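You operate a simulated robot arm through the tools that you are given. There is no shell and no other tool. Be economical: measure what you need, move in short steps, check, and stop when the job is done.

The job below is to be done with a simulated two-armed robot. You get a single attempt, and the scene is never put back.

TASK
Put one of the thumb screws from the steel top of the small winder on the middle shelf of the grey cart. Then switch the brake lever off. Then push the right bench drawer shut. Then open the middle bench drawer. The order counts. The brake lever goes to its stop.
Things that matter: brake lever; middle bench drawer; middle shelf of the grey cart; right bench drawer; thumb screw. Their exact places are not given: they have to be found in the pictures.

Only the result counts: the job must be done as asked and must still hold three seconds after the hand-in. Knocking over, shifting, dropping, spilling or breaking anything else fails it.

THE ROBOT
Two 7-joint arms with two-finger parallel grippers on one trunk, on a base that drives. Base frame: it is fixed to the floor where the robot stands at the start and does not move with it; the origin is under the middle of the robot, x ahead of it, y to its left, z up. Units: cm, degrees, N and s.
The left shoulder is at the start at [7, 13, 123.7], the right one opposite. With the tool pointing down near the work surface each hand reaches from about 22 to 52 cm from the robot's upright axis, wherever it stands, measured 20 degrees to its own side. Places, roughly: brake lever [-230, -30, 90]; middle bench drawer [160, -430, 70]; middle shelf of the grey cart [190, -320, 50]; right bench drawer [140, -480, 70]; thumb screw (3x2x2 cm) [50, 10, 100]. Payload 1.57 kg a hand.
The tool frame of a hand sits at the grasp point between the pads (the TCP): z along the fingers, y along the line on which they close. The tips reach 3 cm beyond it. Largest opening 8 cm; finger width 1.7, thickness 1.2; the body of the gripper, 4 by 8.2 cm, starts 8 cm behind the TCP.
Orientation is that of the tool frame in the base frame, as a unit quaternion [x, y, z, w]. With the fingers straight down and closing along the base's y, the tool's x points along the base's -x, its y along +y and its z along -z.

THE INTERFACE
- The arms move only by the tool servo_tool. It takes "left_commands", "right_commands" or both (then of equal length, played together; a hand with none holds still); each is a list of rows, each a list of 2 entries, a list of its own where there are three numbers: the shift along the tool's x, y, z in units of 40 mm (1.0 is 40 mm), then the turn, a rotation vector about the tool's x, y, z in units of 5 degrees (1.0 is 5 degrees). In form: [[[dx, dy, dz], [rx, ry, rz]], ...]. A call has 1 to 8 rows; each row shifts and turns the commanded pose from where the row before left it, along the tool's axes as they then stand. "left_jaw" and "right_jaw" are, for a hand that has rows, the finger opening in mm, from 0 to 80, set as the call begins (left out, the last holds). A call with a number of a shift or a turn outside -1 to 1 is refused whole. Each row takes 0.2 s and may step no farther than 5 cm and 8.6 degrees from the row before; otherwise, or with a gripper value out of range, the whole call is refused. Where a pose cannot be reached the arm comes as near as it can. A force on the tool above 40 N (or 10 N above the force at the start of the call, whichever is more), or a blocked arm, ends the call early, and 0.2 s more pass. The fingers move at their own pace (about 10.8 cm/s each) and stop on an object; they squeeze with about 34 N. The grip force told is the motor's: it shows also when the fingers shut on nothing. Time passes only in rows, and 0.2 s behind the last, so rows that do not move let the fingers close. The reply holds the time, the measured pose of the TCP, the force on the tool along the base axes, the opening and the grip force, in the units named above and with some noise, with the torque about the TCP (base axes, N m) and any sound that the robot's microphone picked up, and new pictures: "show" is both (left out), scene, wrist or none (wrist: the cameras of the hands that moved).
- Cameras (640 x 400 px; columns grow to the right, rows downward): "scene" is now at [14.17, 0.82, 145.99]; the picture's right is [0.02, -1.00, 0.00], its down [-0.69, -0.02, -0.73] and it looks along [0.73, 0.02, -0.69] (base axes); focal length 269 px, centre (320, 200). "left" rides on the left gripper at [7.2, 0.7, -12.2] in its tool frame; the picture's right is [-0.09, 1.00, 0.00], its down [-0.84, -0.08, -0.54] and it looks along [-0.54, -0.05, 0.84] (tool axes); focal length 238 px, centre (320, 200). "right" rides on the right gripper at [7.2, -0.7, -12.2] in its tool frame; the picture's right is [0.09, 1.00, 0.00], its down [-0.84, 0.08, -0.54] and it looks along [-0.54, 0.05, 0.84] (tool axes); focal length 238 px, centre (320, 200).
- move_column(by): slides the trunk up (or, below 0, down) by that many cm; the arms and the scene camera ride with it, the base frame stays. It gives what a move gives, with no picture.
- base_move(legs): drives the robot by 1 to 6 legs, each [ahead, left, turn to the left] in cm, cm and degrees, along the robot's own axes; the way and the turn of a leg run together, so that a leg with both is an arc; at most 150 cm and 180 degrees a leg. The arms and the cameras ride along, it lands a little off, and it stops where it bumps. It gives what a move gives, and a new picture of the scene camera.
- turn_head(pan, tilt): turns the head with the scene camera to pan (to the left, within 86 degrees either way) and tilt (down, from -29 to 69), counted from straight ahead of the robot. It gives what a move gives, and a new picture of the scene camera.
- point_at(camera, pixels): for up to 12 pixels [column, row] of the newest picture of that camera ("zoom" is the newest enlarged one), the place [x, y, z] in the base frame of the surface seen there, good to about 0.3 cm, but the place of the scene camera against the robot may be out by one fixed shift of up to 1.8 cm in any direction. No time passes.
- close_up(camera, box): a new picture of the part [left, top, right, bottom] of that camera's present view, enlarged. No time passes.
- sign_off(): hands the job in; it is judged then, once.

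Go step by step. Measure first, check grasps and placings, and put right what went wrong. The budget is 110 turns and 260 pictures, counting those below and the enlarged ones. Unless the task says otherwise, let go and move clear before handing in.

The tools are called after "Call:" as a command line: name --argument value ..., lists and objects as JSON in quotes. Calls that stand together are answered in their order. servo_tool: Moves the arms, as the interface text tells. Its arguments: {"type":"object","properties":{"left_commands":{"type":"array"},"left_jaw":{"type":"number"},"right_commands":{"type":"array"},"right_jaw":{"type":"number"},"show":{"type":"string","enum":["both","scene","wrist","none"]}},"required":[]} The other tools are called the same way: move_column (by) slides the trunk up or down; base_move (legs) drives the base; turn_head (pan, tilt) turns the head that bears the scene camera; point_at (camera, pixels) gives the place of the surface under pixels of a picture; close_up (camera, box) takes an enlarged picture of a part of a camera's view; sign_off () hands the job in.

At the start:

```text
time: 0.0
left_tool_pos: [36.21, 12.96, 124.05]
left_ee_rot: [-0.002, 1.0, 0.0, 0.0]
left_ft_force: [0.0, -0.5, 0.0]
left_wrist_torque: [-0.01, 0.01, -0.02]
left_width: 8.0
left_finger_force: 0.2
right_tool_pos: [35.45, -13.19, 125.07]
right_ee_rot: [0.001, 1.0, 0.001, 0.0]
right_ft_force: [0.6, 0.3, 0.6]
right_wrist_torque: [0.01, -0.03, -0.04]
right_width: 7.98
right_finger_force: 0.1
trunk travel left (down, up): [-87.5, 6.5]
robot x, y, heading: [-0.25, -0.35, -0.1]
head pan, tilt: [1.3, 43.3]
```

scene: 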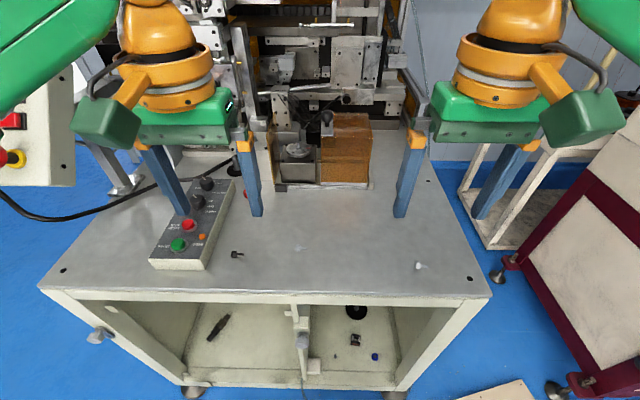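
right: 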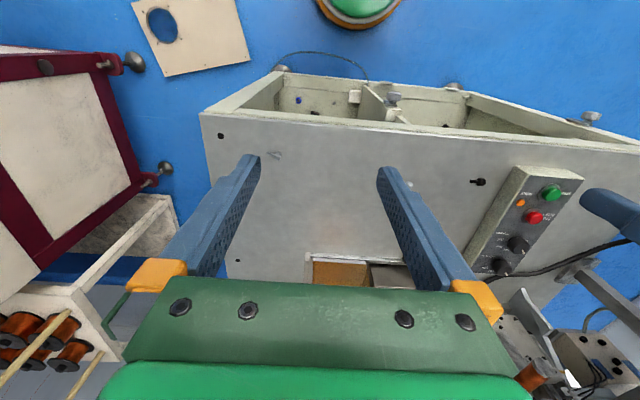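
left: 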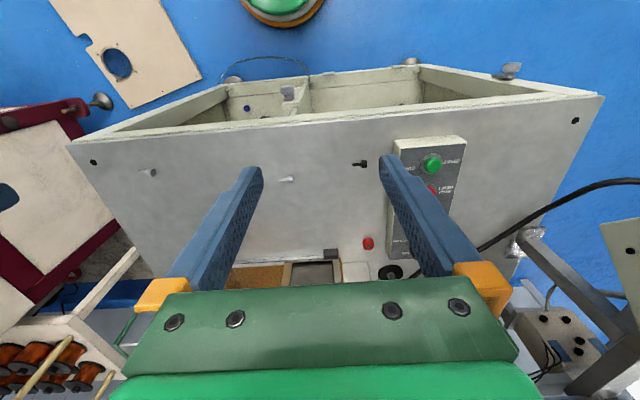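

The steel top shows a dark small thing at scene (237,254) and a light one at (418,266). I will enlarge these and measure them.

Call:
close_up --camera "scene" --box '[210, 200, 450, 350]'

Call:
close_up --camera "left" --box '[100, 120, 420, 280]'

Call:
point_at --camera "scene" --pixels '[[237, 254], [418, 266], [247, 192], [320, 260], [45, 290], [485, 295], [205, 205]]'

Call:
point_at --camera "left" --pixels '[[148, 172], [287, 180], [360, 163], [368, 243], [290, 220], [575, 121]]'

```text
2.67 times, centred on (330, 275) of scene
```

zoom: 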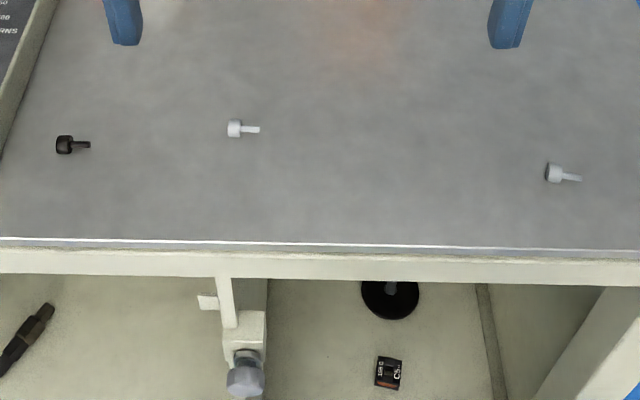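

```text
2.00 times, centred on (260, 200) of left
```

zoom: 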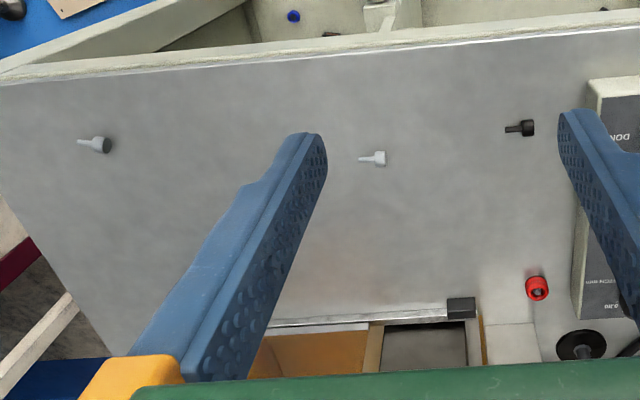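

```text
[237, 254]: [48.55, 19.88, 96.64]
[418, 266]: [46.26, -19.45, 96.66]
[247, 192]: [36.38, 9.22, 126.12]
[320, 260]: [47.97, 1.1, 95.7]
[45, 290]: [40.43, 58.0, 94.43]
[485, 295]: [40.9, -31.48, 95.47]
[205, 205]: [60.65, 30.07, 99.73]
```

```text
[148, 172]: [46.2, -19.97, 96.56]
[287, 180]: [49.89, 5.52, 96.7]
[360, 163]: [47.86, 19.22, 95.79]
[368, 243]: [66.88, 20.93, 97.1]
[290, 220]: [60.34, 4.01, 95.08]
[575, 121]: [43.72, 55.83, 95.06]
```

There are two silver screws and one black. I take the silver one on the right at about [46.2,-20,96.6], head towards +y, with the right hand. I move above it and begin to turn the fingers so they close along x.

Call:
servo_tool --right_commands '[[[-0.54, -0.34, 0.75], [0, 0, 0]], [[-0.54, -0.34, 0.75], [0, 0, 0]], [[-0.54, -0.34, 0.75], [0, 0, 0]], [[-0.54, -0.34, 0.75], [0, 0, 0]], [[-0.54, -0.34, 0.75], [0, 0, 0]], [[0, 0, 0], [0, 0, 1]], [[0, 0, 0], [0, 0, 1]], [[0, 0, 0], [0, 0, 1]]]' --right_jaw 60 --show "none"

Call:
servo_tool --right_commands '[[[0, 0, 0], [0, 0, 1]], [[0, 0, 0], [0, 0, 1]], [[0, 0, 0], [0, 0, 1]], [[0, 0, 0], [0, 0, 1]], [[0, 0, 0], [0, 0, 1]], [[0, 0, 0], [0, 0, 1]], [[0, 0, 0], [0, 0, 1]], [[0, 0, 0], [0, 0, 1]]]' --show "none"

Call:
servo_tool --right_commands '[[[0, 0, 0], [0, 0, 1]], [[0, 0, 0], [0, 0, 1]], [[0, 0, 0], [0, 0, 1]], [[0, 0, 0], [0, 0, 1]], [[0, 0, 0], [0, 0, 1]], [[0, 0, 0], [0, 0, 1]], [[0, 0, 0], [0, 0, 1]]]'

```text
time: 1.8
left_tool_pos: [36.26, 12.93, 124.0]
left_ee_rot: [-0.002, 1.0, -0.001, 0.0]
left_ft_force: [0.4, -0.5, -1.1]
left_wrist_torque: [-0.03, -0.01, 0.06]
left_width: 8.02
left_finger_force: 0.0
right_tool_pos: [46.52, -19.98, 110.1]
right_ee_rot: [0.131, 0.991, 0.001, 0.0]
right_ft_force: [0.5, -0.6, 0.0]
right_wrist_torque: [0.01, -0.02, -0.02]
right_width: 6.0
right_finger_force: 0.1
trunk travel left (down, up): [-87.5, 6.5]
robot x, y, heading: [-0.11, 0.08, -0.1]
head pan, tilt: [1.3, 43.3]
```

```text
time: 3.6
left_tool_pos: [36.29, 12.86, 124.13]
left_ee_rot: [-0.002, 1.0, -0.001, 0.0]
left_ft_force: [0.5, 1.0, -0.4]
left_wrist_torque: [0.0, 0.02, 0.01]
left_width: 8.0
left_finger_force: 0.1
right_tool_pos: [46.41, -19.97, 110.03]
right_ee_rot: [0.463, 0.887, 0.001, 0.0]
right_ft_force: [-0.2, 0.4, 0.1]
right_wrist_torque: [0.04, 0.0, 0.0]
right_width: 6.0
right_finger_force: 0.1
trunk travel left (down, up): [-87.5, 6.5]
robot x, y, heading: [0.34, 0.05, 0.1]
head pan, tilt: [1.3, 43.3]
```

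```text
time: 5.2
left_tool_pos: [36.23, 12.93, 124.05]
left_ee_rot: [-0.002, 1.0, -0.001, 0.0]
left_ft_force: [0.0, -0.6, -0.7]
left_wrist_torque: [0.03, 0.0, -0.04]
left_width: 8.0
left_finger_force: 0.0
right_tool_pos: [46.35, -20.04, 110.14]
right_ee_rot: [0.709, 0.706, 0.002, 0.0]
right_ft_force: [-0.3, 0.2, -0.6]
right_wrist_torque: [0.01, 0.0, 0.0]
right_width: 5.99
right_finger_force: 0.0
trunk travel left (down, up): [-87.5, 6.5]
robot x, y, heading: [0.09, -0.27, -0.2]
head pan, tilt: [1.3, 43.3]
```

scene: 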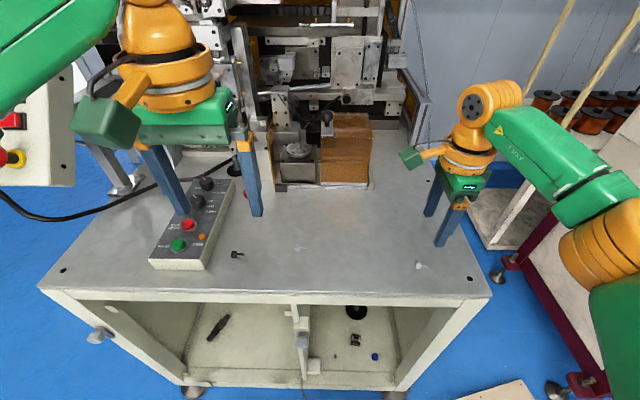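
right: 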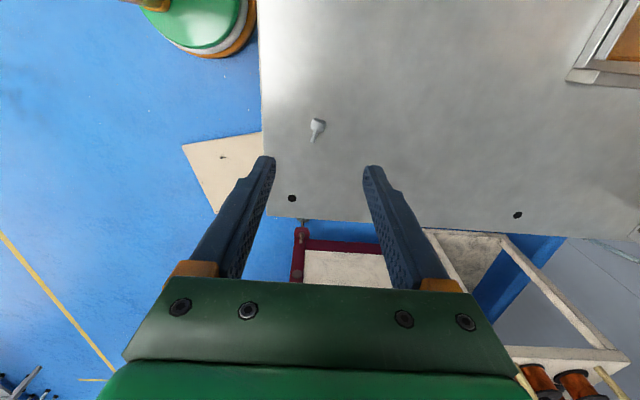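

The screw is at right-camera (317,128). I measure it and the top beside it.

Call:
point_at --camera "right" --pixels '[[317, 124], [318, 121], [315, 137], [340, 128], [295, 128], [317, 127]]'

Call:
close_up --camera "right" --box '[277, 103, 357, 153]'

```text
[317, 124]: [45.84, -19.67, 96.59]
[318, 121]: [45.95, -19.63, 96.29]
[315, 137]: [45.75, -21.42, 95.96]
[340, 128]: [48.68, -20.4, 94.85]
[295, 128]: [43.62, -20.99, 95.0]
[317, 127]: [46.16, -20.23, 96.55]
```

```text
8.00 times, centred on (317, 128) of right
```

zoom: 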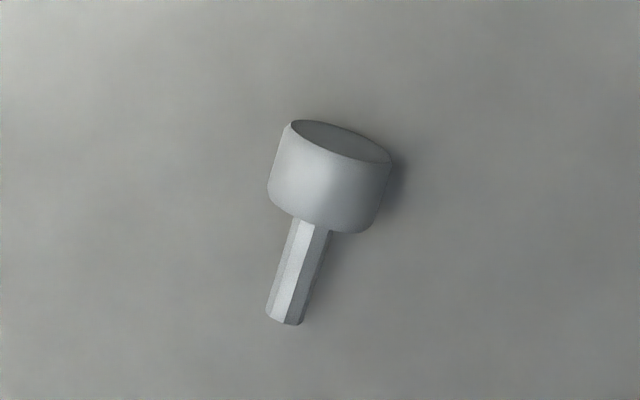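

The head is at about [46.05,-19.95], its top at 96.6 and the table at 95.0, with the screw's axis turned about 13 degrees. I turn to match and descend to just above.

Call:
servo_tool --right_commands '[[[0, -0.07, 0], [0, 0, 1]], [[0, 0, 0], [0, 0, 1]], [[0, 0, 0.7], [0, 0, 0.5]], [[0, 0, 0.7], [0, 0, 0]], [[0, 0, 0.7], [0, 0, 0]], [[0, 0, 0.6], [0, 0, 0]], [[0, 0, 0], [0, 0, 0]]]' --right_jaw 50

```text
time: 6.8
left_tool_pos: [36.18, 12.93, 124.03]
left_ee_rot: [-0.001, 1.0, 0.0, 0.0]
left_ft_force: [1.1, -0.6, -0.7]
left_wrist_torque: [-0.02, -0.01, 0.0]
left_width: 7.99
left_finger_force: 0.1
right_tool_pos: [46.05, -19.91, 99.12]
right_ee_rot: [0.781, 0.625, 0.001, 0.0]
right_ft_force: [0.2, 0.3, 1.2]
right_wrist_torque: [-0.01, 0.02, 0.02]
right_width: 5.0
right_finger_force: 0.1
trunk travel left (down, up): [-87.5, 6.5]
robot x, y, heading: [0.01, 0.02, 0.2]
head pan, tilt: [1.3, 43.3]
```

scene: 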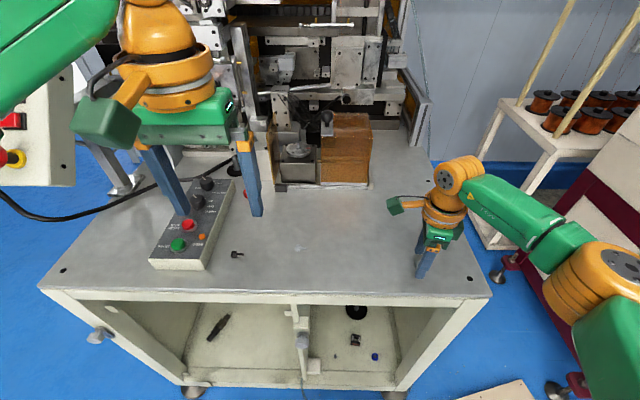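
right: 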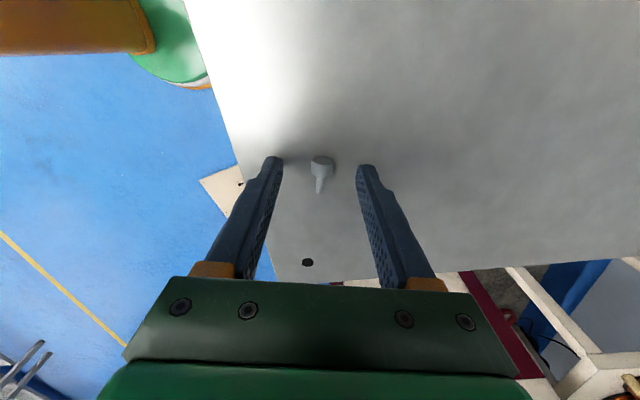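

The head at (321,162) sits between the fingertips. I lower 0.7 cm and close.

Call:
servo_tool --right_commands '[[[0, 0, 0.17], [0, 0, 0]], [[0, 0, 0], [0, 0, 0]]]' --show "none"

Call:
servo_tool --right_commands '[[[0, 0, 0], [0, 0, 0]], [[0, 0, 0], [0, 0, 0]], [[0, 0, 0], [0, 0, 0]], [[0, 0, 0], [0, 0, 0]]]' --right_jaw 5 --show "wrist"

```text
time: 7.4
left_tool_pos: [36.24, 12.96, 124.05]
left_ee_rot: [-0.002, 1.0, -0.001, -0.001]
left_ft_force: [1.0, 0.0, -0.8]
left_wrist_torque: [0.01, 0.04, -0.02]
left_width: 8.0
left_finger_force: 0.0
right_tool_pos: [46.03, -20.01, 98.54]
right_ee_rot: [0.781, 0.625, 0.001, 0.0]
right_ft_force: [0.9, 0.4, 0.0]
right_wrist_torque: [0.02, 0.02, 0.02]
right_width: 5.01
right_finger_force: 0.1
trunk travel left (down, up): [-87.5, 6.5]
robot x, y, heading: [0.1, 0.11, 0.1]
head pan, tilt: [1.3, 43.3]
```

```text
time: 8.4
left_tool_pos: [36.23, 12.98, 124.16]
left_ee_rot: [-0.002, 1.0, 0.0, 0.0]
left_ft_force: [0.5, 0.3, 0.0]
left_wrist_torque: [0.04, -0.01, 0.02]
left_width: 8.0
left_finger_force: 0.0
right_tool_pos: [46.03, -20.0, 98.55]
right_ee_rot: [0.78, 0.626, 0.001, -0.001]
right_ft_force: [0.5, -0.6, -0.7]
right_wrist_torque: [0.02, -0.04, 0.04]
right_width: 1.32
right_finger_force: 30.0
trunk travel left (down, up): [-87.5, 6.5]
robot x, y, heading: [0.31, 0.14, -0.2]
head pan, tilt: [1.3, 43.3]
```

right: 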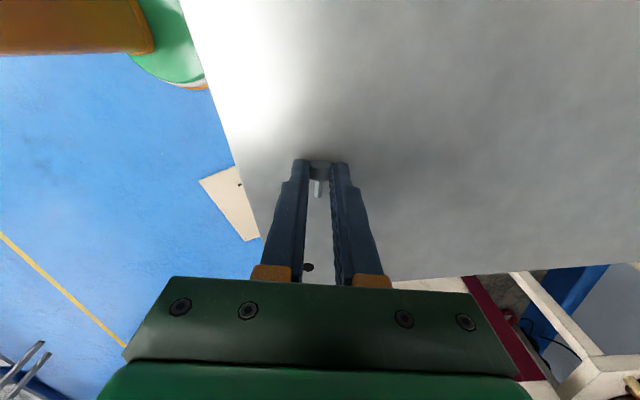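

The fingers stopped at 1.32 cm with 30 N on the head. I lift and look to the right.

Call:
servo_tool --right_commands '[[[0, 0, -0.8], [0, 0, 0]], [[0, 0, -0.9], [0, 0, 0]], [[0, 0, -0.9], [0, 0, 0]], [[0, 0, -0.9], [0, 0, 0]], [[0, 0, -0.9], [0, 0, 0]], [[0, 0, -0.9], [0, 0, 0]], [[0, 0, -0.9], [0, 0, 0]]]' --show "wrist"

Call:
turn_head --pan -60 --tilt 25

Call:
turn_head --pan -86 --tilt 15

```text
time: 10.0
left_tool_pos: [36.18, 12.97, 124.07]
left_ee_rot: [-0.002, 1.0, -0.001, 0.001]
left_ft_force: [0.5, 0.0, -0.2]
left_wrist_torque: [0.02, -0.01, 0.03]
left_width: 7.98
left_finger_force: 0.0
right_tool_pos: [44.44, -19.52, 122.06]
right_ee_rot: [0.78, 0.626, 0.001, 0.0]
right_ft_force: [-0.5, 1.1, -0.7]
right_wrist_torque: [0.0, -0.01, -0.01]
right_width: 1.31
right_finger_force: 29.9
right hand out of reach, approached as far as the arm can: row 6, 7
trunk travel left (down, up): [-87.5, 6.5]
robot x, y, heading: [0.1, 0.26, 0.1]
head pan, tilt: [1.3, 43.3]
```

right: 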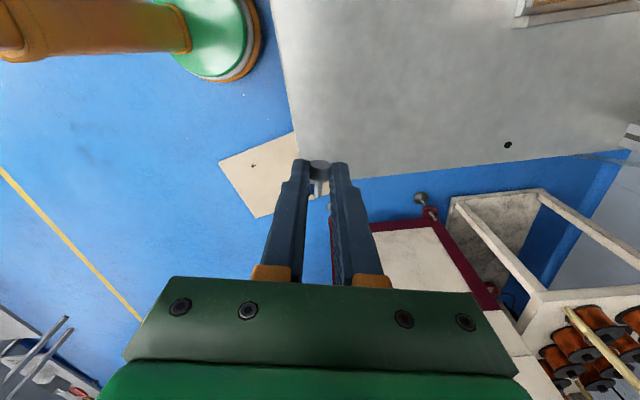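

```text
time: 11.3
left_tool_pos: [36.22, 12.85, 123.9]
left_ee_rot: [-0.002, 1.0, -0.001, 0.0]
left_ft_force: [0.0, 0.3, 0.1]
left_wrist_torque: [0.01, 0.02, 0.0]
left_width: 8.01
left_finger_force: 0.1
right_tool_pos: [44.6, -19.58, 121.95]
right_ee_rot: [0.781, 0.625, 0.001, 0.001]
right_ft_force: [0.3, -0.2, -0.8]
right_wrist_torque: [-0.05, 0.01, 0.02]
right_width: 1.29
right_finger_force: 29.8
trunk travel left (down, up): [-87.5, 6.5]
robot x, y, heading: [-0.28, -0.46, -0.0]
head pan, tilt: [-60.0, 25.0]
```

scene: 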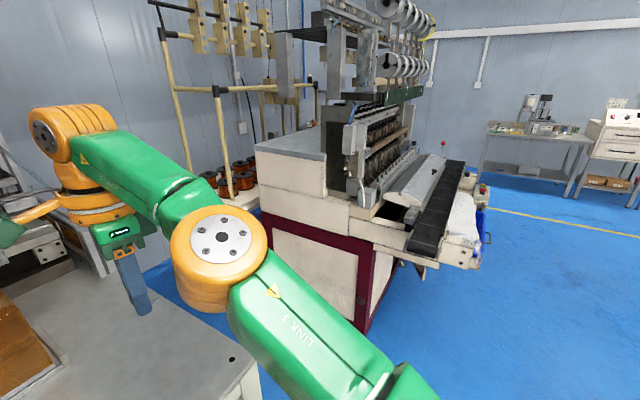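

```text
time: 12.2
left_tool_pos: [36.13, 12.9, 124.04]
left_ee_rot: [-0.001, 1.0, -0.001, 0.001]
left_ft_force: [0.3, 0.1, 0.3]
left_wrist_torque: [0.01, -0.05, 0.02]
left_width: 8.0
left_finger_force: 0.0
right_tool_pos: [44.59, -19.45, 121.97]
right_ee_rot: [0.78, 0.626, 0.002, 0.0]
right_ft_force: [0.6, 0.6, 0.4]
right_wrist_torque: [0.01, 0.02, 0.01]
right_width: 1.31
right_finger_force: 29.8
trunk travel left (down, up): [-87.5, 6.5]
robot x, y, heading: [-0.23, 0.06, -0.0]
head pan, tilt: [-85.9, 15.0]
```

scene: 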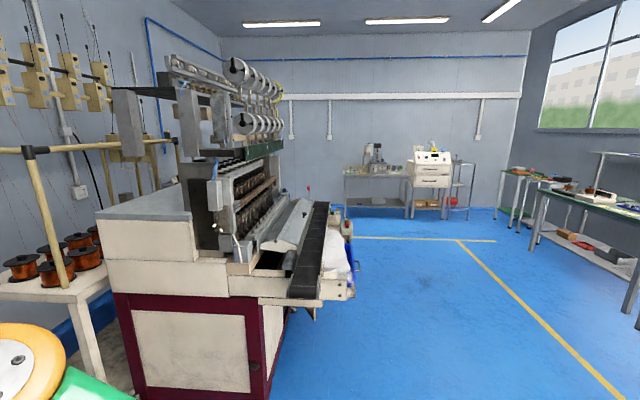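

The right side shows a large winding machine, and benches far off at (375,185) and (435,180). I enlarge and measure the benches and the machine's outline.

Call:
close_up --camera "scene" --box '[320, 120, 512, 240]'

Call:
point_at --camera "scene" --pixels '[[350, 175], [430, 185], [455, 190], [350, 285], [335, 240], [320, 300], [240, 390], [500, 240], [560, 245], [400, 225], [470, 210], [350, 265]]'

```text
3.33 times, centred on (416, 180) of scene
```

zoom: 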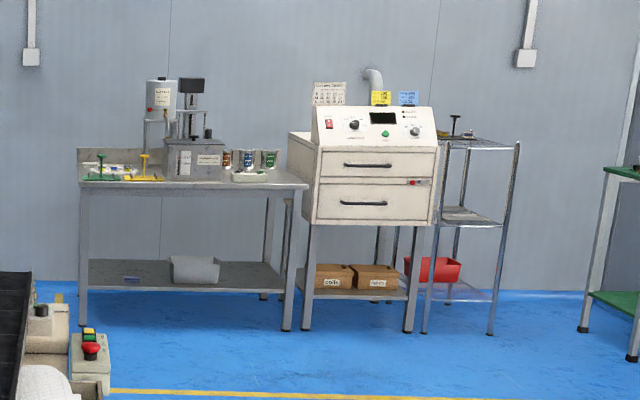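

```text
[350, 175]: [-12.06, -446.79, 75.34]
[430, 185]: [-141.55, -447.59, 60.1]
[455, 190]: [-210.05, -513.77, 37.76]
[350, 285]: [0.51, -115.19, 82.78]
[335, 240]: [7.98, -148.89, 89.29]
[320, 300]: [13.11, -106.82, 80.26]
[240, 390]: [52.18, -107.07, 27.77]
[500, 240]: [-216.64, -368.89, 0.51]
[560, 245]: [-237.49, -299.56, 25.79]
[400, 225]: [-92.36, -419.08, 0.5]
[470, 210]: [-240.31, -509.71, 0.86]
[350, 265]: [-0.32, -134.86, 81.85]
```

The bench and cart must be behind the machine, whose front edge is at about x=0. I back up, turn right and look.

Call:
base_move --legs '[[-55, 0, 0], [0, 0, -90]]'

Call:
turn_head --pan 0 --tilt 25

```text
time: 19.2
left_tool_pos: [-41.12, -36.25, 124.04]
left_ee_rot: [0.702, 0.712, 0.0, 0.0]
left_ft_force: [-0.3, 0.5, -0.3]
left_wrist_torque: [0.01, -0.01, 0.02]
left_width: 8.0
left_finger_force: 0.1
right_tool_pos: [-73.47, -44.86, 122.01]
right_ee_rot: [0.995, -0.104, 0.0, 0.001]
right_ft_force: [1.4, -0.8, 0.6]
right_wrist_torque: [0.03, 0.0, -0.03]
right_width: 1.33
right_finger_force: 29.7
trunk travel left (down, up): [-87.5, 6.5]
robot x, y, heading: [-54.58, 0.01, -89.4]
head pan, tilt: [-85.9, 15.0]
```

scene: 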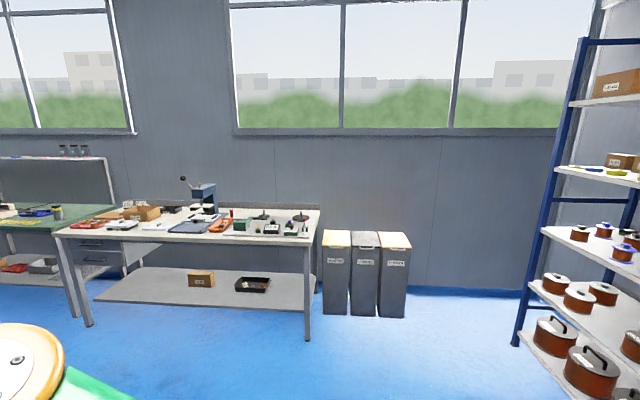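

```text
time: 20.8
left_tool_pos: [-41.17, -36.15, 124.11]
left_ee_rot: [0.702, 0.712, 0.0, -0.001]
left_ft_force: [-0.1, -0.4, 0.1]
left_wrist_torque: [0.05, 0.0, -0.01]
left_width: 7.98
left_finger_force: 0.1
right_tool_pos: [-73.49, -45.01, 121.97]
right_ee_rot: [0.995, -0.104, 0.001, 0.001]
right_ft_force: [1.2, -0.5, 1.3]
right_wrist_torque: [-0.01, -0.01, 0.04]
right_width: 1.32
right_finger_force: 29.9
trunk travel left (down, up): [-87.5, 6.5]
robot x, y, heading: [-54.61, -0.02, -89.4]
head pan, tilt: [0.0, 25.0]
```

scene: 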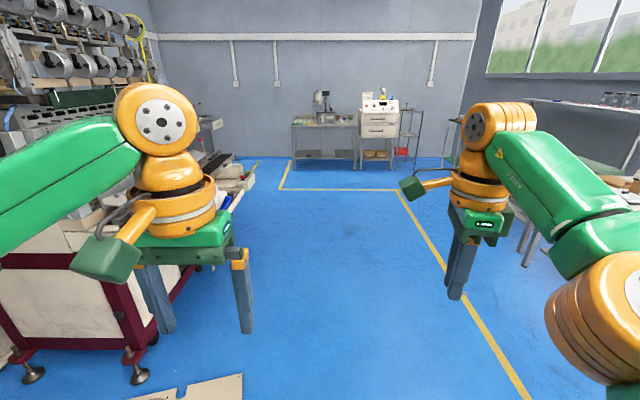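

The lane ahead is free apart from a plate on the floor at (210,390). I check its place and then drive ahead.

Call:
point_at --camera "scene" --pixels '[[240, 378], [190, 392], [135, 376], [245, 170], [190, 180], [290, 190], [395, 190], [235, 265]]'

Call:
turn_head --pan 0 --tilt 60

```text
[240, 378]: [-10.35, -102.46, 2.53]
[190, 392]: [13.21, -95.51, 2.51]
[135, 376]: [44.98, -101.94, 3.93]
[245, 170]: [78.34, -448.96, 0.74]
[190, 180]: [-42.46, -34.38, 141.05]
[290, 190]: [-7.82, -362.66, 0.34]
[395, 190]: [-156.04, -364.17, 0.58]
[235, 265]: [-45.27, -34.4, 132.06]
```

```text
time: 21.8
left_tool_pos: [-41.2, -36.24, 124.08]
left_ee_rot: [0.702, 0.712, 0.0, 0.0]
left_ft_force: [0.6, -1.4, -0.1]
left_wrist_torque: [0.0, -0.02, -0.03]
left_width: 7.99
left_finger_force: 0.1
right_tool_pos: [-73.45, -44.83, 122.03]
right_ee_rot: [0.995, -0.103, 0.001, 0.001]
right_ft_force: [-0.3, -0.4, -0.8]
right_wrist_torque: [0.02, 0.03, 0.0]
right_width: 1.3
right_finger_force: 29.8
trunk travel left (down, up): [-87.5, 6.5]
robot x, y, heading: [-54.29, -0.05, -89.6]
head pan, tilt: [0.0, 60.0]
```

scene: 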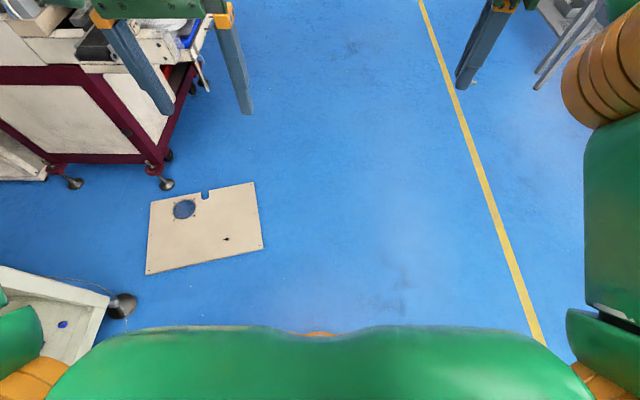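

The floor plate reaches to about x=-10, so I shift 25 cm to the right and drive ahead 260 cm.

Call:
base_move --legs '[[0, -25, 0], [130, 0, 0], [130, 0, 0]]'

Call:
turn_head --pan 80 --tilt 20

Call:
turn_head --pan 40 --tilt 20

```text
time: 35.9
left_tool_pos: [-69.19, -297.5, 124.11]
left_ee_rot: [0.709, 0.706, -0.002, -0.001]
left_ft_force: [-0.3, -0.5, -0.4]
left_wrist_torque: [-0.04, -0.01, 0.02]
left_width: 8.01
left_finger_force: 0.0
right_tool_pos: [-101.55, -305.58, 121.96]
right_ee_rot: [0.994, -0.113, 0.001, 0.001]
right_ft_force: [-0.6, -0.4, 0.2]
right_wrist_torque: [-0.01, 0.0, 0.03]
right_width: 1.32
right_finger_force: 29.9
trunk travel left (down, up): [-87.5, 6.5]
robot x, y, heading: [-81.64, -261.05, -90.5]
head pan, tilt: [0.0, 60.0]
```

scene: 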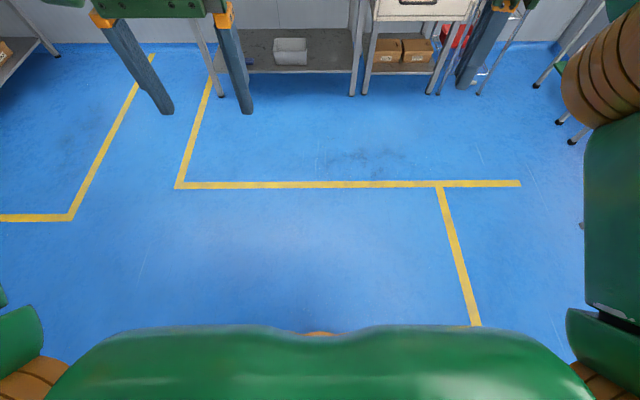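

```text
time: 37.4
left_tool_pos: [-69.19, -297.63, 124.08]
left_ee_rot: [0.709, 0.705, 0.0, -0.002]
left_ft_force: [0.2, 0.4, 1.1]
left_wrist_torque: [0.0, -0.02, -0.02]
left_width: 8.0
left_finger_force: 0.1
right_tool_pos: [-101.62, -305.66, 122.03]
right_ee_rot: [0.994, -0.114, 0.001, 0.002]
right_ft_force: [-0.3, -0.3, -0.2]
right_wrist_torque: [0.0, -0.03, 0.02]
right_width: 1.34
right_finger_force: 29.8
trunk travel left (down, up): [-87.5, 6.5]
robot x, y, heading: [-81.94, -261.44, -90.5]
head pan, tilt: [80.0, 20.0]
```

scene: 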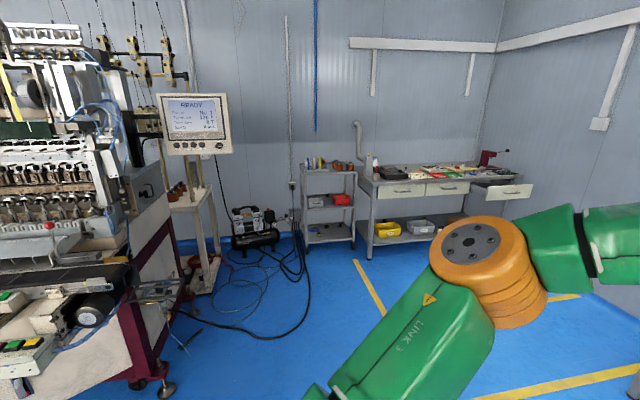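

```text
time: 38.5
left_tool_pos: [-69.08, -297.63, 124.14]
left_ee_rot: [0.709, 0.705, -0.001, -0.001]
left_ft_force: [-0.4, -0.1, 0.2]
left_wrist_torque: [-0.02, -0.02, 0.02]
left_width: 7.99
left_finger_force: 0.0
right_tool_pos: [-101.68, -305.75, 121.97]
right_ee_rot: [0.994, -0.114, 0.002, 0.001]
right_ft_force: [-0.6, -0.6, 0.0]
right_wrist_torque: [0.0, 0.0, -0.01]
right_width: 1.32
right_finger_force: 29.5
trunk travel left (down, up): [-87.5, 6.5]
robot x, y, heading: [-82.24, -261.54, -90.6]
head pan, tilt: [40.0, 20.0]
```

scene: 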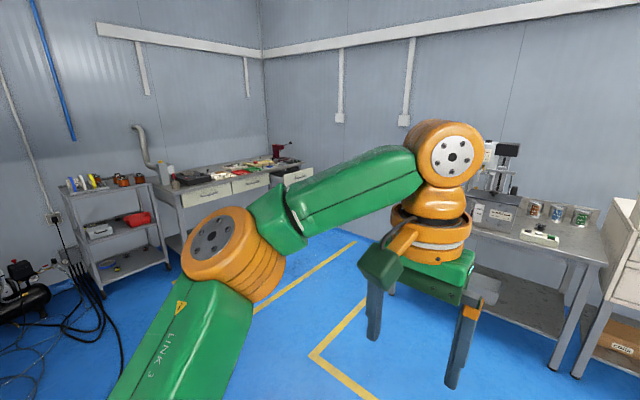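

The grey cart and the bench with three drawers, the right one open, stand at the +x wall. I turn left by 90 and look.

Call:
base_move --legs '[[45, 0, 0], [0, 0, 90]]'

Call:
turn_head --pan 0 --tilt 30

```text
time: 45.0
left_tool_pos: [-45.76, -292.99, 123.96]
left_ee_rot: [0.001, 1.0, -0.001, 0.0]
left_ft_force: [0.4, 0.3, 0.0]
left_wrist_torque: [-0.02, 0.0, 0.01]
left_width: 7.98
left_finger_force: 0.1
right_tool_pos: [-37.71, -325.42, 121.97]
right_ee_rot: [0.782, 0.623, 0.001, 0.0]
right_ft_force: [0.1, 0.0, -0.3]
right_wrist_torque: [0.03, 0.0, 0.0]
right_width: 1.29
right_finger_force: 29.7
trunk travel left (down, up): [-87.5, 6.5]
robot x, y, heading: [-82.08, -305.36, -0.5]
head pan, tilt: [40.0, 20.0]
```

scene: 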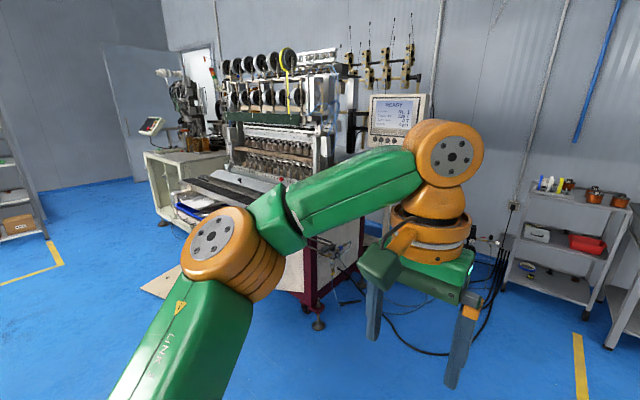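

```text
time: 46.1
left_tool_pos: [-45.93, -293.01, 124.13]
left_ee_rot: [0.001, 1.0, -0.001, 0.0]
left_ft_force: [-0.5, -0.1, -0.4]
left_wrist_torque: [0.01, -0.04, 0.02]
left_width: 7.99
left_finger_force: 0.0
right_tool_pos: [-37.66, -325.33, 121.9]
right_ee_rot: [0.781, 0.624, 0.001, 0.001]
right_ft_force: [-0.5, -0.1, -1.0]
right_wrist_torque: [0.0, 0.0, -0.03]
right_width: 1.3
right_finger_force: 30.0
trunk travel left (down, up): [-87.5, 6.5]
robot x, y, heading: [-81.99, -305.77, -0.4]
head pan, tilt: [0.0, 30.0]
```

scene: 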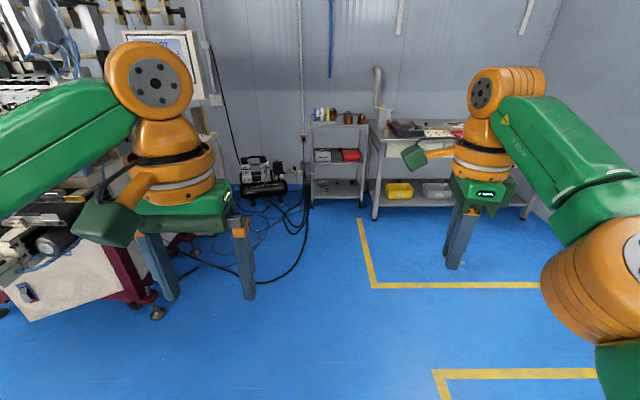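

Call:
close_up --camera "scene" --box '[290, 95, 386, 215]'

Call:
point_at --camera "scene" --pixels '[[310, 163], [358, 162], [330, 162], [335, 153], [308, 128], [366, 128], [307, 192], [294, 262], [308, 210], [375, 195], [360, 196], [280, 270]]'

```text
3.33 times, centred on (338, 155) of scene
```

zoom: 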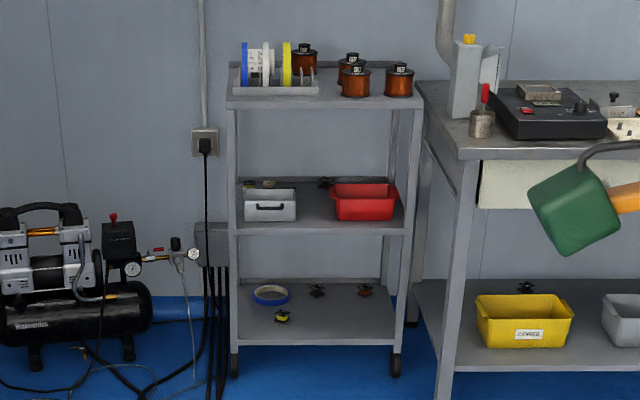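

```text
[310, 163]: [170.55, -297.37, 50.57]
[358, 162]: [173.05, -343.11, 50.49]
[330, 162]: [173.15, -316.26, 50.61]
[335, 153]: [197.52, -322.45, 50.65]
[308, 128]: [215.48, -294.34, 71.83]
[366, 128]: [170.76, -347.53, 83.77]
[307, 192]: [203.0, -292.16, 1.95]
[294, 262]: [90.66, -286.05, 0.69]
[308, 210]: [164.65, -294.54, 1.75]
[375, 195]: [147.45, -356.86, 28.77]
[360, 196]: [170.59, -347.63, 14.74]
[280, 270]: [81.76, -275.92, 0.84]
```

The middle shelf is at z≈50.6, its front edge at x≈171 and y from -297 to -343, free in the middle front. The top shelf above calls for a tilted hand, so I unroll the hand here and tilt it 45 degrees forward.

Call:
servo_tool --right_commands '[[[0, 0, 0.7], [0, 0, -1]], [[0, 0, 0.7], [0, 0, -1]], [[0, 0, 0.7], [0, 0, -1]], [[0, 0, 0], [0, 0, -1]], [[0, 0, 0], [0, 0, -1]], [[0, 0, 0], [0, 0, -1]], [[0, 0, 0], [0, 0, -1]], [[0, 0, 0], [0, 0, -1]]]' --show "none"

Call:
servo_tool --right_commands '[[[0, 0, 0], [0, 0, -1]], [[0, 0, 0], [0, 0, -1]], [[0, 0, 0], [0, 0, -1]], [[0, 0, 0], [0, 0, -1]], [[0, 0, 0], [0, 0, -1]], [[0, 0, 0], [0, 0, -1]], [[0, 0, 0], [0, 0, -1]], [[0, 0, 0], [0, 0, -1]]]' --show "none"

Call:
servo_tool --right_commands '[[[0, 0, 0], [0, 0, -1]], [[0, 0, 0], [0, 0, -1]], [[0, 0, 0], [0, 0, -1]], [[0, 0, 0], [0, 0, -1]], [[0, 0, 0], [0, 0, -0.5]], [[0, 0, 0], [0, -1, 0]], [[0, 0, 0], [0, -1, 0]], [[0, 0, 0], [0, -1, 0]]]' --show "none"

Call:
servo_tool --right_commands '[[[0, 0, 0], [0, -1, 0]], [[0, 0, 0], [0, -1, 0]], [[0, 0, 0], [0, -1, 0]], [[0, 0, 0], [0, -1, 0]], [[0, 0, 0], [0, -1, 0]], [[0, 0, 0], [0, -1, 0]]]'

```text
time: 47.9
left_tool_pos: [-45.85, -292.95, 124.17]
left_ee_rot: [0.002, 1.0, 0.0, 0.001]
left_ft_force: [-0.4, 0.0, 0.4]
left_wrist_torque: [0.03, 0.01, -0.01]
left_width: 7.99
left_finger_force: 0.1
right_tool_pos: [-37.79, -325.44, 113.66]
right_ee_rot: [0.521, 0.853, 0.001, 0.001]
right_ft_force: [-0.5, -0.4, 0.2]
right_wrist_torque: [0.0, 0.01, -0.01]
right_width: 1.33
right_finger_force: 29.6
trunk travel left (down, up): [-87.5, 6.5]
robot x, y, heading: [-81.91, -305.6, -0.2]
head pan, tilt: [0.0, 30.0]
```

```text
time: 49.7
left_tool_pos: [-45.9, -293.0, 124.06]
left_ee_rot: [0.002, 1.0, -0.001, 0.0]
left_ft_force: [-0.1, -0.3, -0.9]
left_wrist_torque: [-0.04, -0.01, -0.05]
left_width: 8.0
left_finger_force: 0.0
right_tool_pos: [-37.78, -325.31, 113.44]
right_ee_rot: [0.198, 0.98, 0.001, 0.002]
right_ft_force: [-0.6, 0.4, 0.0]
right_wrist_torque: [0.0, -0.02, 0.0]
right_width: 1.3
right_finger_force: 29.5
trunk travel left (down, up): [-87.5, 6.5]
robot x, y, heading: [-81.91, -305.77, -0.4]
head pan, tilt: [0.0, 30.0]
```

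```text
time: 51.5
left_tool_pos: [-45.93, -292.97, 124.06]
left_ee_rot: [0.001, 1.0, -0.001, 0.0]
left_ft_force: [-1.0, -0.9, 0.2]
left_wrist_torque: [0.01, 0.02, 0.0]
left_width: 7.99
left_finger_force: 0.0
right_tool_pos: [-37.69, -325.43, 113.57]
right_ee_rot: [0.003, 0.991, 0.0, 0.132]
right_ft_force: [0.3, -0.4, 0.0]
right_wrist_torque: [0.02, -0.02, -0.01]
right_width: 1.33
right_finger_force: 29.4
trunk travel left (down, up): [-87.5, 6.5]
robot x, y, heading: [-81.96, -305.44, -0.4]
head pan, tilt: [0.0, 30.0]
```

```text
time: 52.9
left_tool_pos: [-45.86, -293.02, 124.2]
left_ee_rot: [0.002, 1.0, -0.001, 0.0]
left_ft_force: [0.1, -0.6, -0.5]
left_wrist_torque: [-0.01, -0.06, -0.01]
left_width: 7.99
left_finger_force: 0.0
right_tool_pos: [-37.75, -325.32, 113.61]
right_ee_rot: [0.004, 0.923, -0.001, 0.385]
right_ft_force: [-0.2, -0.7, 0.6]
right_wrist_torque: [-0.01, 0.01, -0.01]
right_width: 1.32
right_finger_force: 29.0
trunk travel left (down, up): [-87.5, 6.5]
robot x, y, heading: [-81.95, -305.63, -0.2]
head pan, tilt: [0.0, 30.0]
```

scene: 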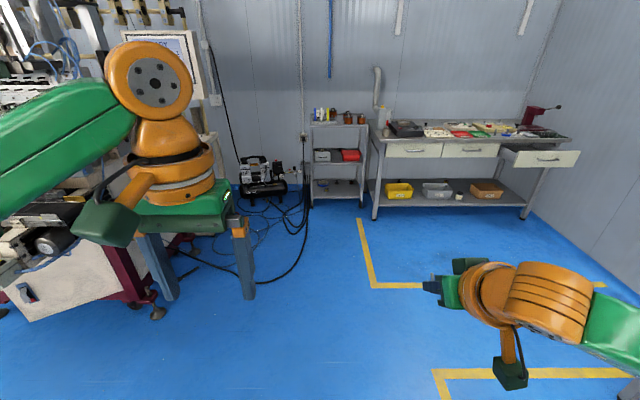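
right: 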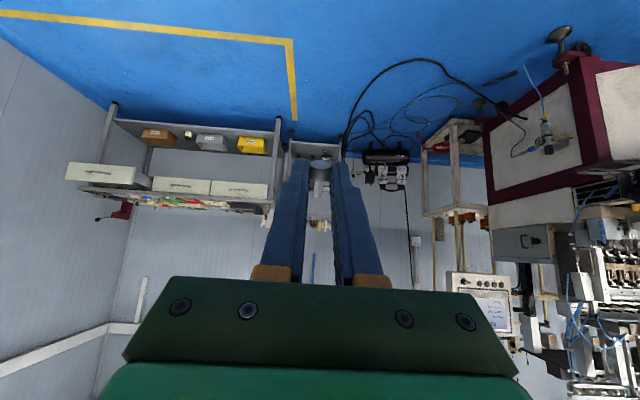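

The hand is tilted 45 degrees and the screw is held. The bench is in clear view too, so I measure the drawers and then drive ahead.

Call:
close_up --camera "scene" --box '[360, 100, 600, 250]'

Call:
point_at --camera "scene" --pixels '[[415, 152], [470, 152], [445, 150], [497, 150], [547, 159], [510, 158], [578, 158], [375, 200], [526, 215], [405, 148]]'

Call:
base_move --legs '[[125, 0, 0]]'

Call:
turn_head --pan 15 --tilt 50

```text
2.67 times, centred on (480, 175) of scene
```

zoom: 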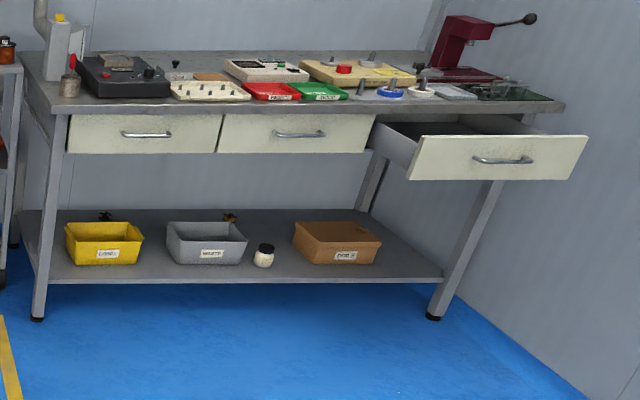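

```text
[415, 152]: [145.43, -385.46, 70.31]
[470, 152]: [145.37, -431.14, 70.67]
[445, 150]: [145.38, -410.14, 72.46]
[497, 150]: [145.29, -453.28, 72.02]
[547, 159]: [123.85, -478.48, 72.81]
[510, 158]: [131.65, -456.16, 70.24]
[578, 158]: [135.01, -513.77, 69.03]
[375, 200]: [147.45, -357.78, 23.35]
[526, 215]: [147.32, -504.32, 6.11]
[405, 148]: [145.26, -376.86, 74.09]
```

```text
time: 59.2
left_tool_pos: [80.28, -291.98, 124.03]
left_ee_rot: [-0.006, 1.0, -0.001, 0.0]
left_ft_force: [0.8, -0.5, 0.7]
left_wrist_torque: [-0.01, -0.01, 0.01]
left_width: 8.01
left_finger_force: 0.1
right_tool_pos: [89.09, -324.1, 113.6]
right_ee_rot: [-0.005, 0.924, 0.002, 0.383]
right_ft_force: [0.5, -1.0, 0.4]
right_wrist_torque: [0.01, 0.03, 0.01]
right_width: 1.31
right_finger_force: 29.8
trunk travel left (down, up): [-87.5, 6.5]
robot x, y, heading: [44.22, -305.52, 0.6]
head pan, tilt: [0.0, 30.0]
```

scene: 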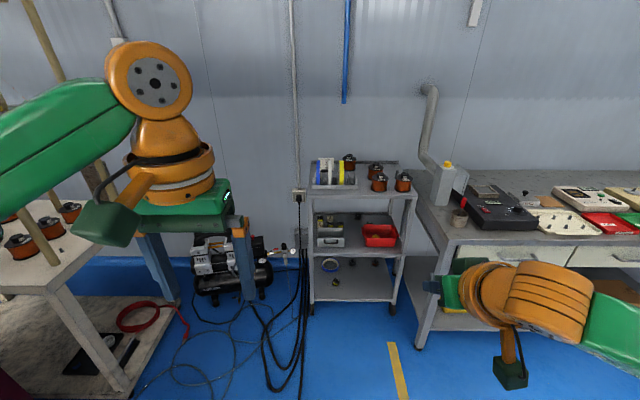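

```text
time: 60.1
left_tool_pos: [80.29, -291.98, 124.01]
left_ee_rot: [-0.007, 1.0, -0.001, 0.0]
left_ft_force: [0.1, -0.1, -0.4]
left_wrist_torque: [0.01, -0.01, 0.03]
left_width: 8.03
left_finger_force: 0.1
right_tool_pos: [89.13, -324.35, 113.51]
right_ee_rot: [-0.005, 0.924, 0.003, 0.383]
right_ft_force: [-0.2, 0.6, -0.8]
right_wrist_torque: [0.0, 0.0, 0.03]
right_width: 1.29
right_finger_force: 30.1
trunk travel left (down, up): [-87.5, 6.5]
robot x, y, heading: [44.34, -305.44, 0.4]
head pan, tilt: [15.0, 50.0]
```

scene: 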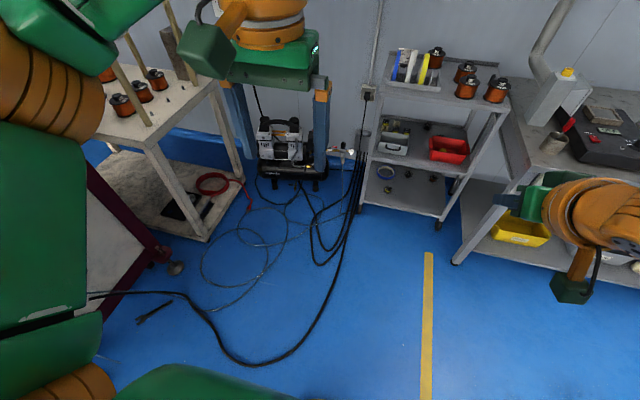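

I measure the cables and the free spot on the middle shelf before I choose where to stop.

Call:
point_at --camera "scene" --pixels '[[330, 300], [300, 345], [240, 363], [350, 230], [420, 140], [405, 150], [435, 160], [465, 160], [452, 143], [385, 150], [460, 262], [415, 150]]'

Call:
close_up --camera "scene" --box '[350, 40, 542, 220]'

```text
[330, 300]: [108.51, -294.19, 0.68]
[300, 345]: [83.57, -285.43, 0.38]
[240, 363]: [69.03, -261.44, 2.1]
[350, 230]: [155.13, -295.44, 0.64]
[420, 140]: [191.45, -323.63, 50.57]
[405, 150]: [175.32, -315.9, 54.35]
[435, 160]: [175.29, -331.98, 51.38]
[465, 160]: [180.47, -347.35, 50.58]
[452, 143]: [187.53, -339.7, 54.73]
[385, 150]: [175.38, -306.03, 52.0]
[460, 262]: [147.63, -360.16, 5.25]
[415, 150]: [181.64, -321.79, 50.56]
```

```text
2.22 times, centred on (446, 130) of scene
```

zoom: 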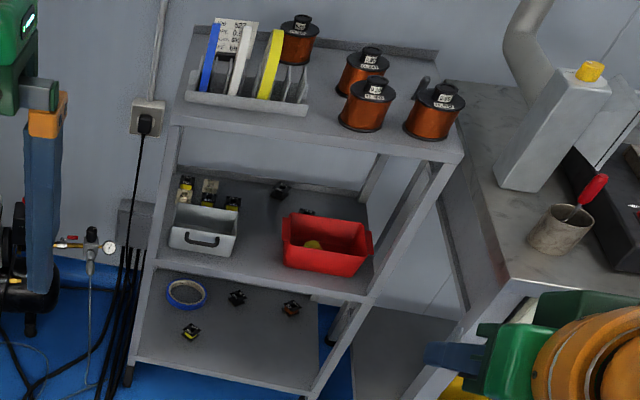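

Free gap on the middle shelf: y -318..-326 between box and red bin, and cables lie at y>-294. I bring the right hand in front of the robot, move the left one out of the way and lower the trunk.

Call:
servo_tool --left_commands '[[[0.6, 0.6, 0], [0, 0, 0]], [[0.6, 0.6, 0], [0, 0, 0]], [[0.6, 0.6, 0], [0, 0, 0]], [[0.6, 0.6, 0], [0, 0, 0]], [[0, 0, 0], [0, 0, 0]]]' --right_commands '[[[0, 0.8, 0], [0, 0, 0]], [[0, 0.8, 0], [0, 0, 0]], [[0, 0.8, 0], [0, 0, 0]], [[0, 0.8, 0], [0, 0, 0]], [[0, 0.8, 0], [0, 0, 0]]]' --show "none"

Call:
move_column --by -42

Call:
base_move --legs '[[0, -30, 0], [40, 0, 0], [0, 0, 9.5]]'

Call:
turn_head --pan 0 --tilt 30

```text
time: 61.3
left_tool_pos: [70.48, -282.35, 123.76]
left_ee_rot: [-0.008, 1.0, -0.002, 0.0]
left_ft_force: [-0.2, 0.3, 0.3]
left_wrist_torque: [0.01, -0.01, -0.01]
left_width: 8.0
left_finger_force: 0.0
right_tool_pos: [89.05, -307.74, 113.7]
right_ee_rot: [-0.005, 0.924, 0.002, 0.383]
right_ft_force: [0.1, -0.6, -0.4]
right_wrist_torque: [-0.04, 0.0, -0.02]
right_width: 1.31
right_finger_force: 30.1
trunk travel left (down, up): [-87.5, 6.5]
robot x, y, heading: [44.32, -305.6, 0.7]
head pan, tilt: [15.0, 50.0]
```

```text
refused: -42 is not a number from -40 to 40
```

```text
time: 66.1
left_tool_pos: [106.57, -307.81, 123.91]
left_ee_rot: [-0.094, 0.996, 0.0, 0.0]
left_ft_force: [0.1, 0.2, -0.3]
left_wrist_torque: [0.02, -0.03, 0.01]
left_width: 8.0
left_finger_force: 0.0
right_tool_pos: [129.09, -329.63, 113.56]
right_ee_rot: [-0.084, 0.92, 0.036, 0.382]
right_ft_force: [-0.1, -0.5, 0.0]
right_wrist_torque: [0.03, -0.03, -0.01]
right_width: 1.32
right_finger_force: 29.9
trunk travel left (down, up): [-87.5, 6.5]
robot x, y, heading: [84.35, -334.36, 10.7]
head pan, tilt: [15.0, 50.0]
```

scene: 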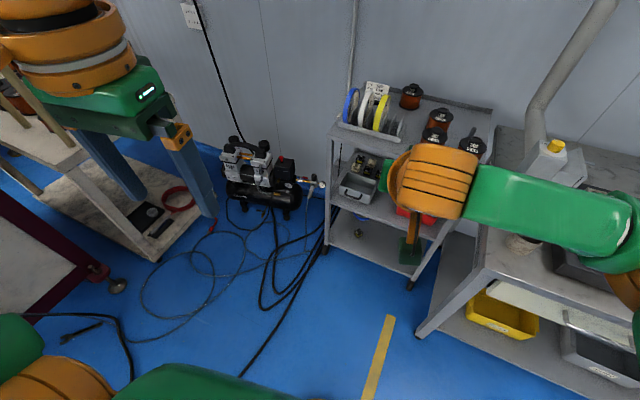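

```text
time: 66.9
left_tool_pos: [106.48, -307.58, 123.95]
left_ee_rot: [-0.094, 0.996, -0.001, 0.001]
left_ft_force: [0.7, 0.6, 0.7]
left_wrist_torque: [0.03, -0.02, -0.03]
left_width: 8.0
left_finger_force: 0.1
right_tool_pos: [129.12, -329.39, 113.47]
right_ee_rot: [-0.085, 0.92, 0.036, 0.381]
right_ft_force: [0.3, -0.1, -0.4]
right_wrist_torque: [-0.01, -0.02, 0.01]
right_width: 1.3
right_finger_force: 29.5
trunk travel left (down, up): [-87.5, 6.5]
robot x, y, heading: [84.68, -334.5, 10.8]
head pan, tilt: [0.0, 30.0]
```

scene: 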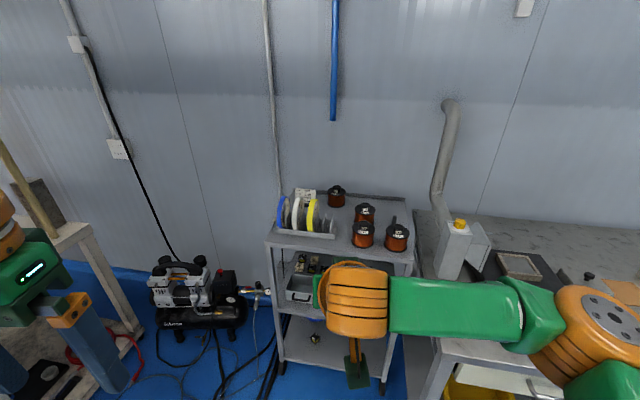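

The right elbow sticks out to the right, near the bench. I measure the arm's places and the bench edge.

Call:
point_at --camera "scene" --pixels '[[590, 310], [500, 310], [540, 310], [400, 300], [350, 300], [355, 375], [440, 345], [520, 365], [385, 270], [575, 290]]'

```text
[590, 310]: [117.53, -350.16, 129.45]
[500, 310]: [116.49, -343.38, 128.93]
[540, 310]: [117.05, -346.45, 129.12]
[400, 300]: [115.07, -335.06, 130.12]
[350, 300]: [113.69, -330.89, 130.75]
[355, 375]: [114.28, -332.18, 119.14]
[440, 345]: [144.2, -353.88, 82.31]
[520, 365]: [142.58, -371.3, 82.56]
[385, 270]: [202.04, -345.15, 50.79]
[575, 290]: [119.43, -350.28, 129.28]
```

With the hand high the forearm lies sideways at z≈130, so lowering the trunk fully would bring it near the bench. I lower the trunk only 22 cm and reach down with the arm, then look at the elbow.

Call:
move_column --by -22

Call:
servo_tool --right_commands '[[[0.42, 0, 0.93], [0, 0, 0]], [[0.42, 0, 0.93], [0, 0, 0]], [[0.42, 0, 0.93], [0, 0, 0]], [[0.42, 0, 0.93], [0, 0, 0]], [[0.42, 0, 0.93], [0, 0, 0]], [[0.42, 0, 0.93], [0, 0, 0]], [[0.42, 0, 0.93], [0, 0, 0]], [[0.42, 0, 0.93], [0, 0, 0]]]'

```text
time: 69.2
left_tool_pos: [106.46, -307.56, 101.95]
left_ee_rot: [-0.094, 0.996, 0.0, 0.001]
left_ft_force: [0.3, -0.5, -0.4]
left_wrist_torque: [0.02, -0.01, -0.01]
left_width: 8.0
left_finger_force: 0.0
right_tool_pos: [129.01, -329.4, 91.62]
right_ee_rot: [-0.084, 0.92, 0.035, 0.382]
right_ft_force: [-0.7, 0.1, 0.1]
right_wrist_torque: [0.03, -0.01, 0.02]
right_width: 1.31
right_finger_force: 29.3
trunk travel left (down, up): [-65.5, 28.5]
robot x, y, heading: [84.77, -334.52, 10.6]
head pan, tilt: [0.0, 30.0]
```

```text
time: 71.0
left_tool_pos: [106.51, -307.63, 101.88]
left_ee_rot: [-0.095, 0.996, -0.001, 0.0]
left_ft_force: [-0.3, -0.4, -0.3]
left_wrist_torque: [-0.02, -0.01, -0.03]
left_width: 7.99
left_finger_force: 0.1
right_tool_pos: [139.0, -328.79, 64.07]
right_ee_rot: [-0.085, 0.919, 0.037, 0.382]
right_ft_force: [0.4, 0.0, 0.8]
right_wrist_torque: [0.02, 0.0, 0.05]
right_width: 1.3
right_finger_force: 30.2
right hand out of reach, approached as far as the arm can: row 7, 8
trunk travel left (down, up): [-65.5, 28.5]
robot x, y, heading: [84.62, -334.7, 10.5]
head pan, tilt: [0.0, 30.0]
```

scene: 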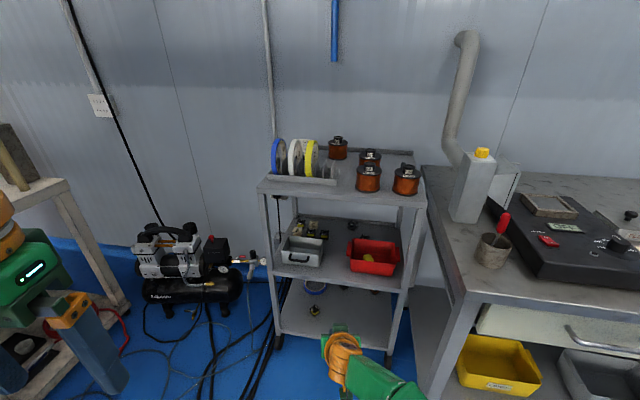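
right: 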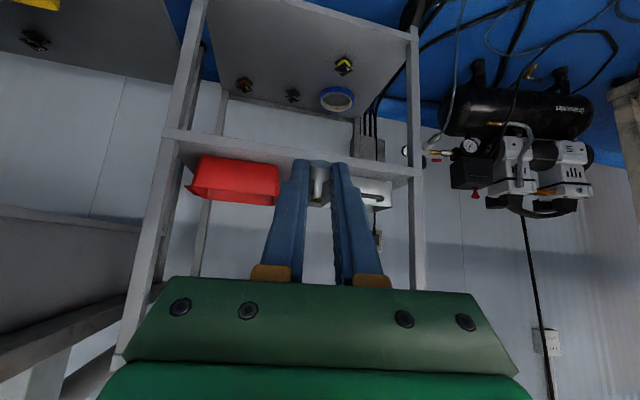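

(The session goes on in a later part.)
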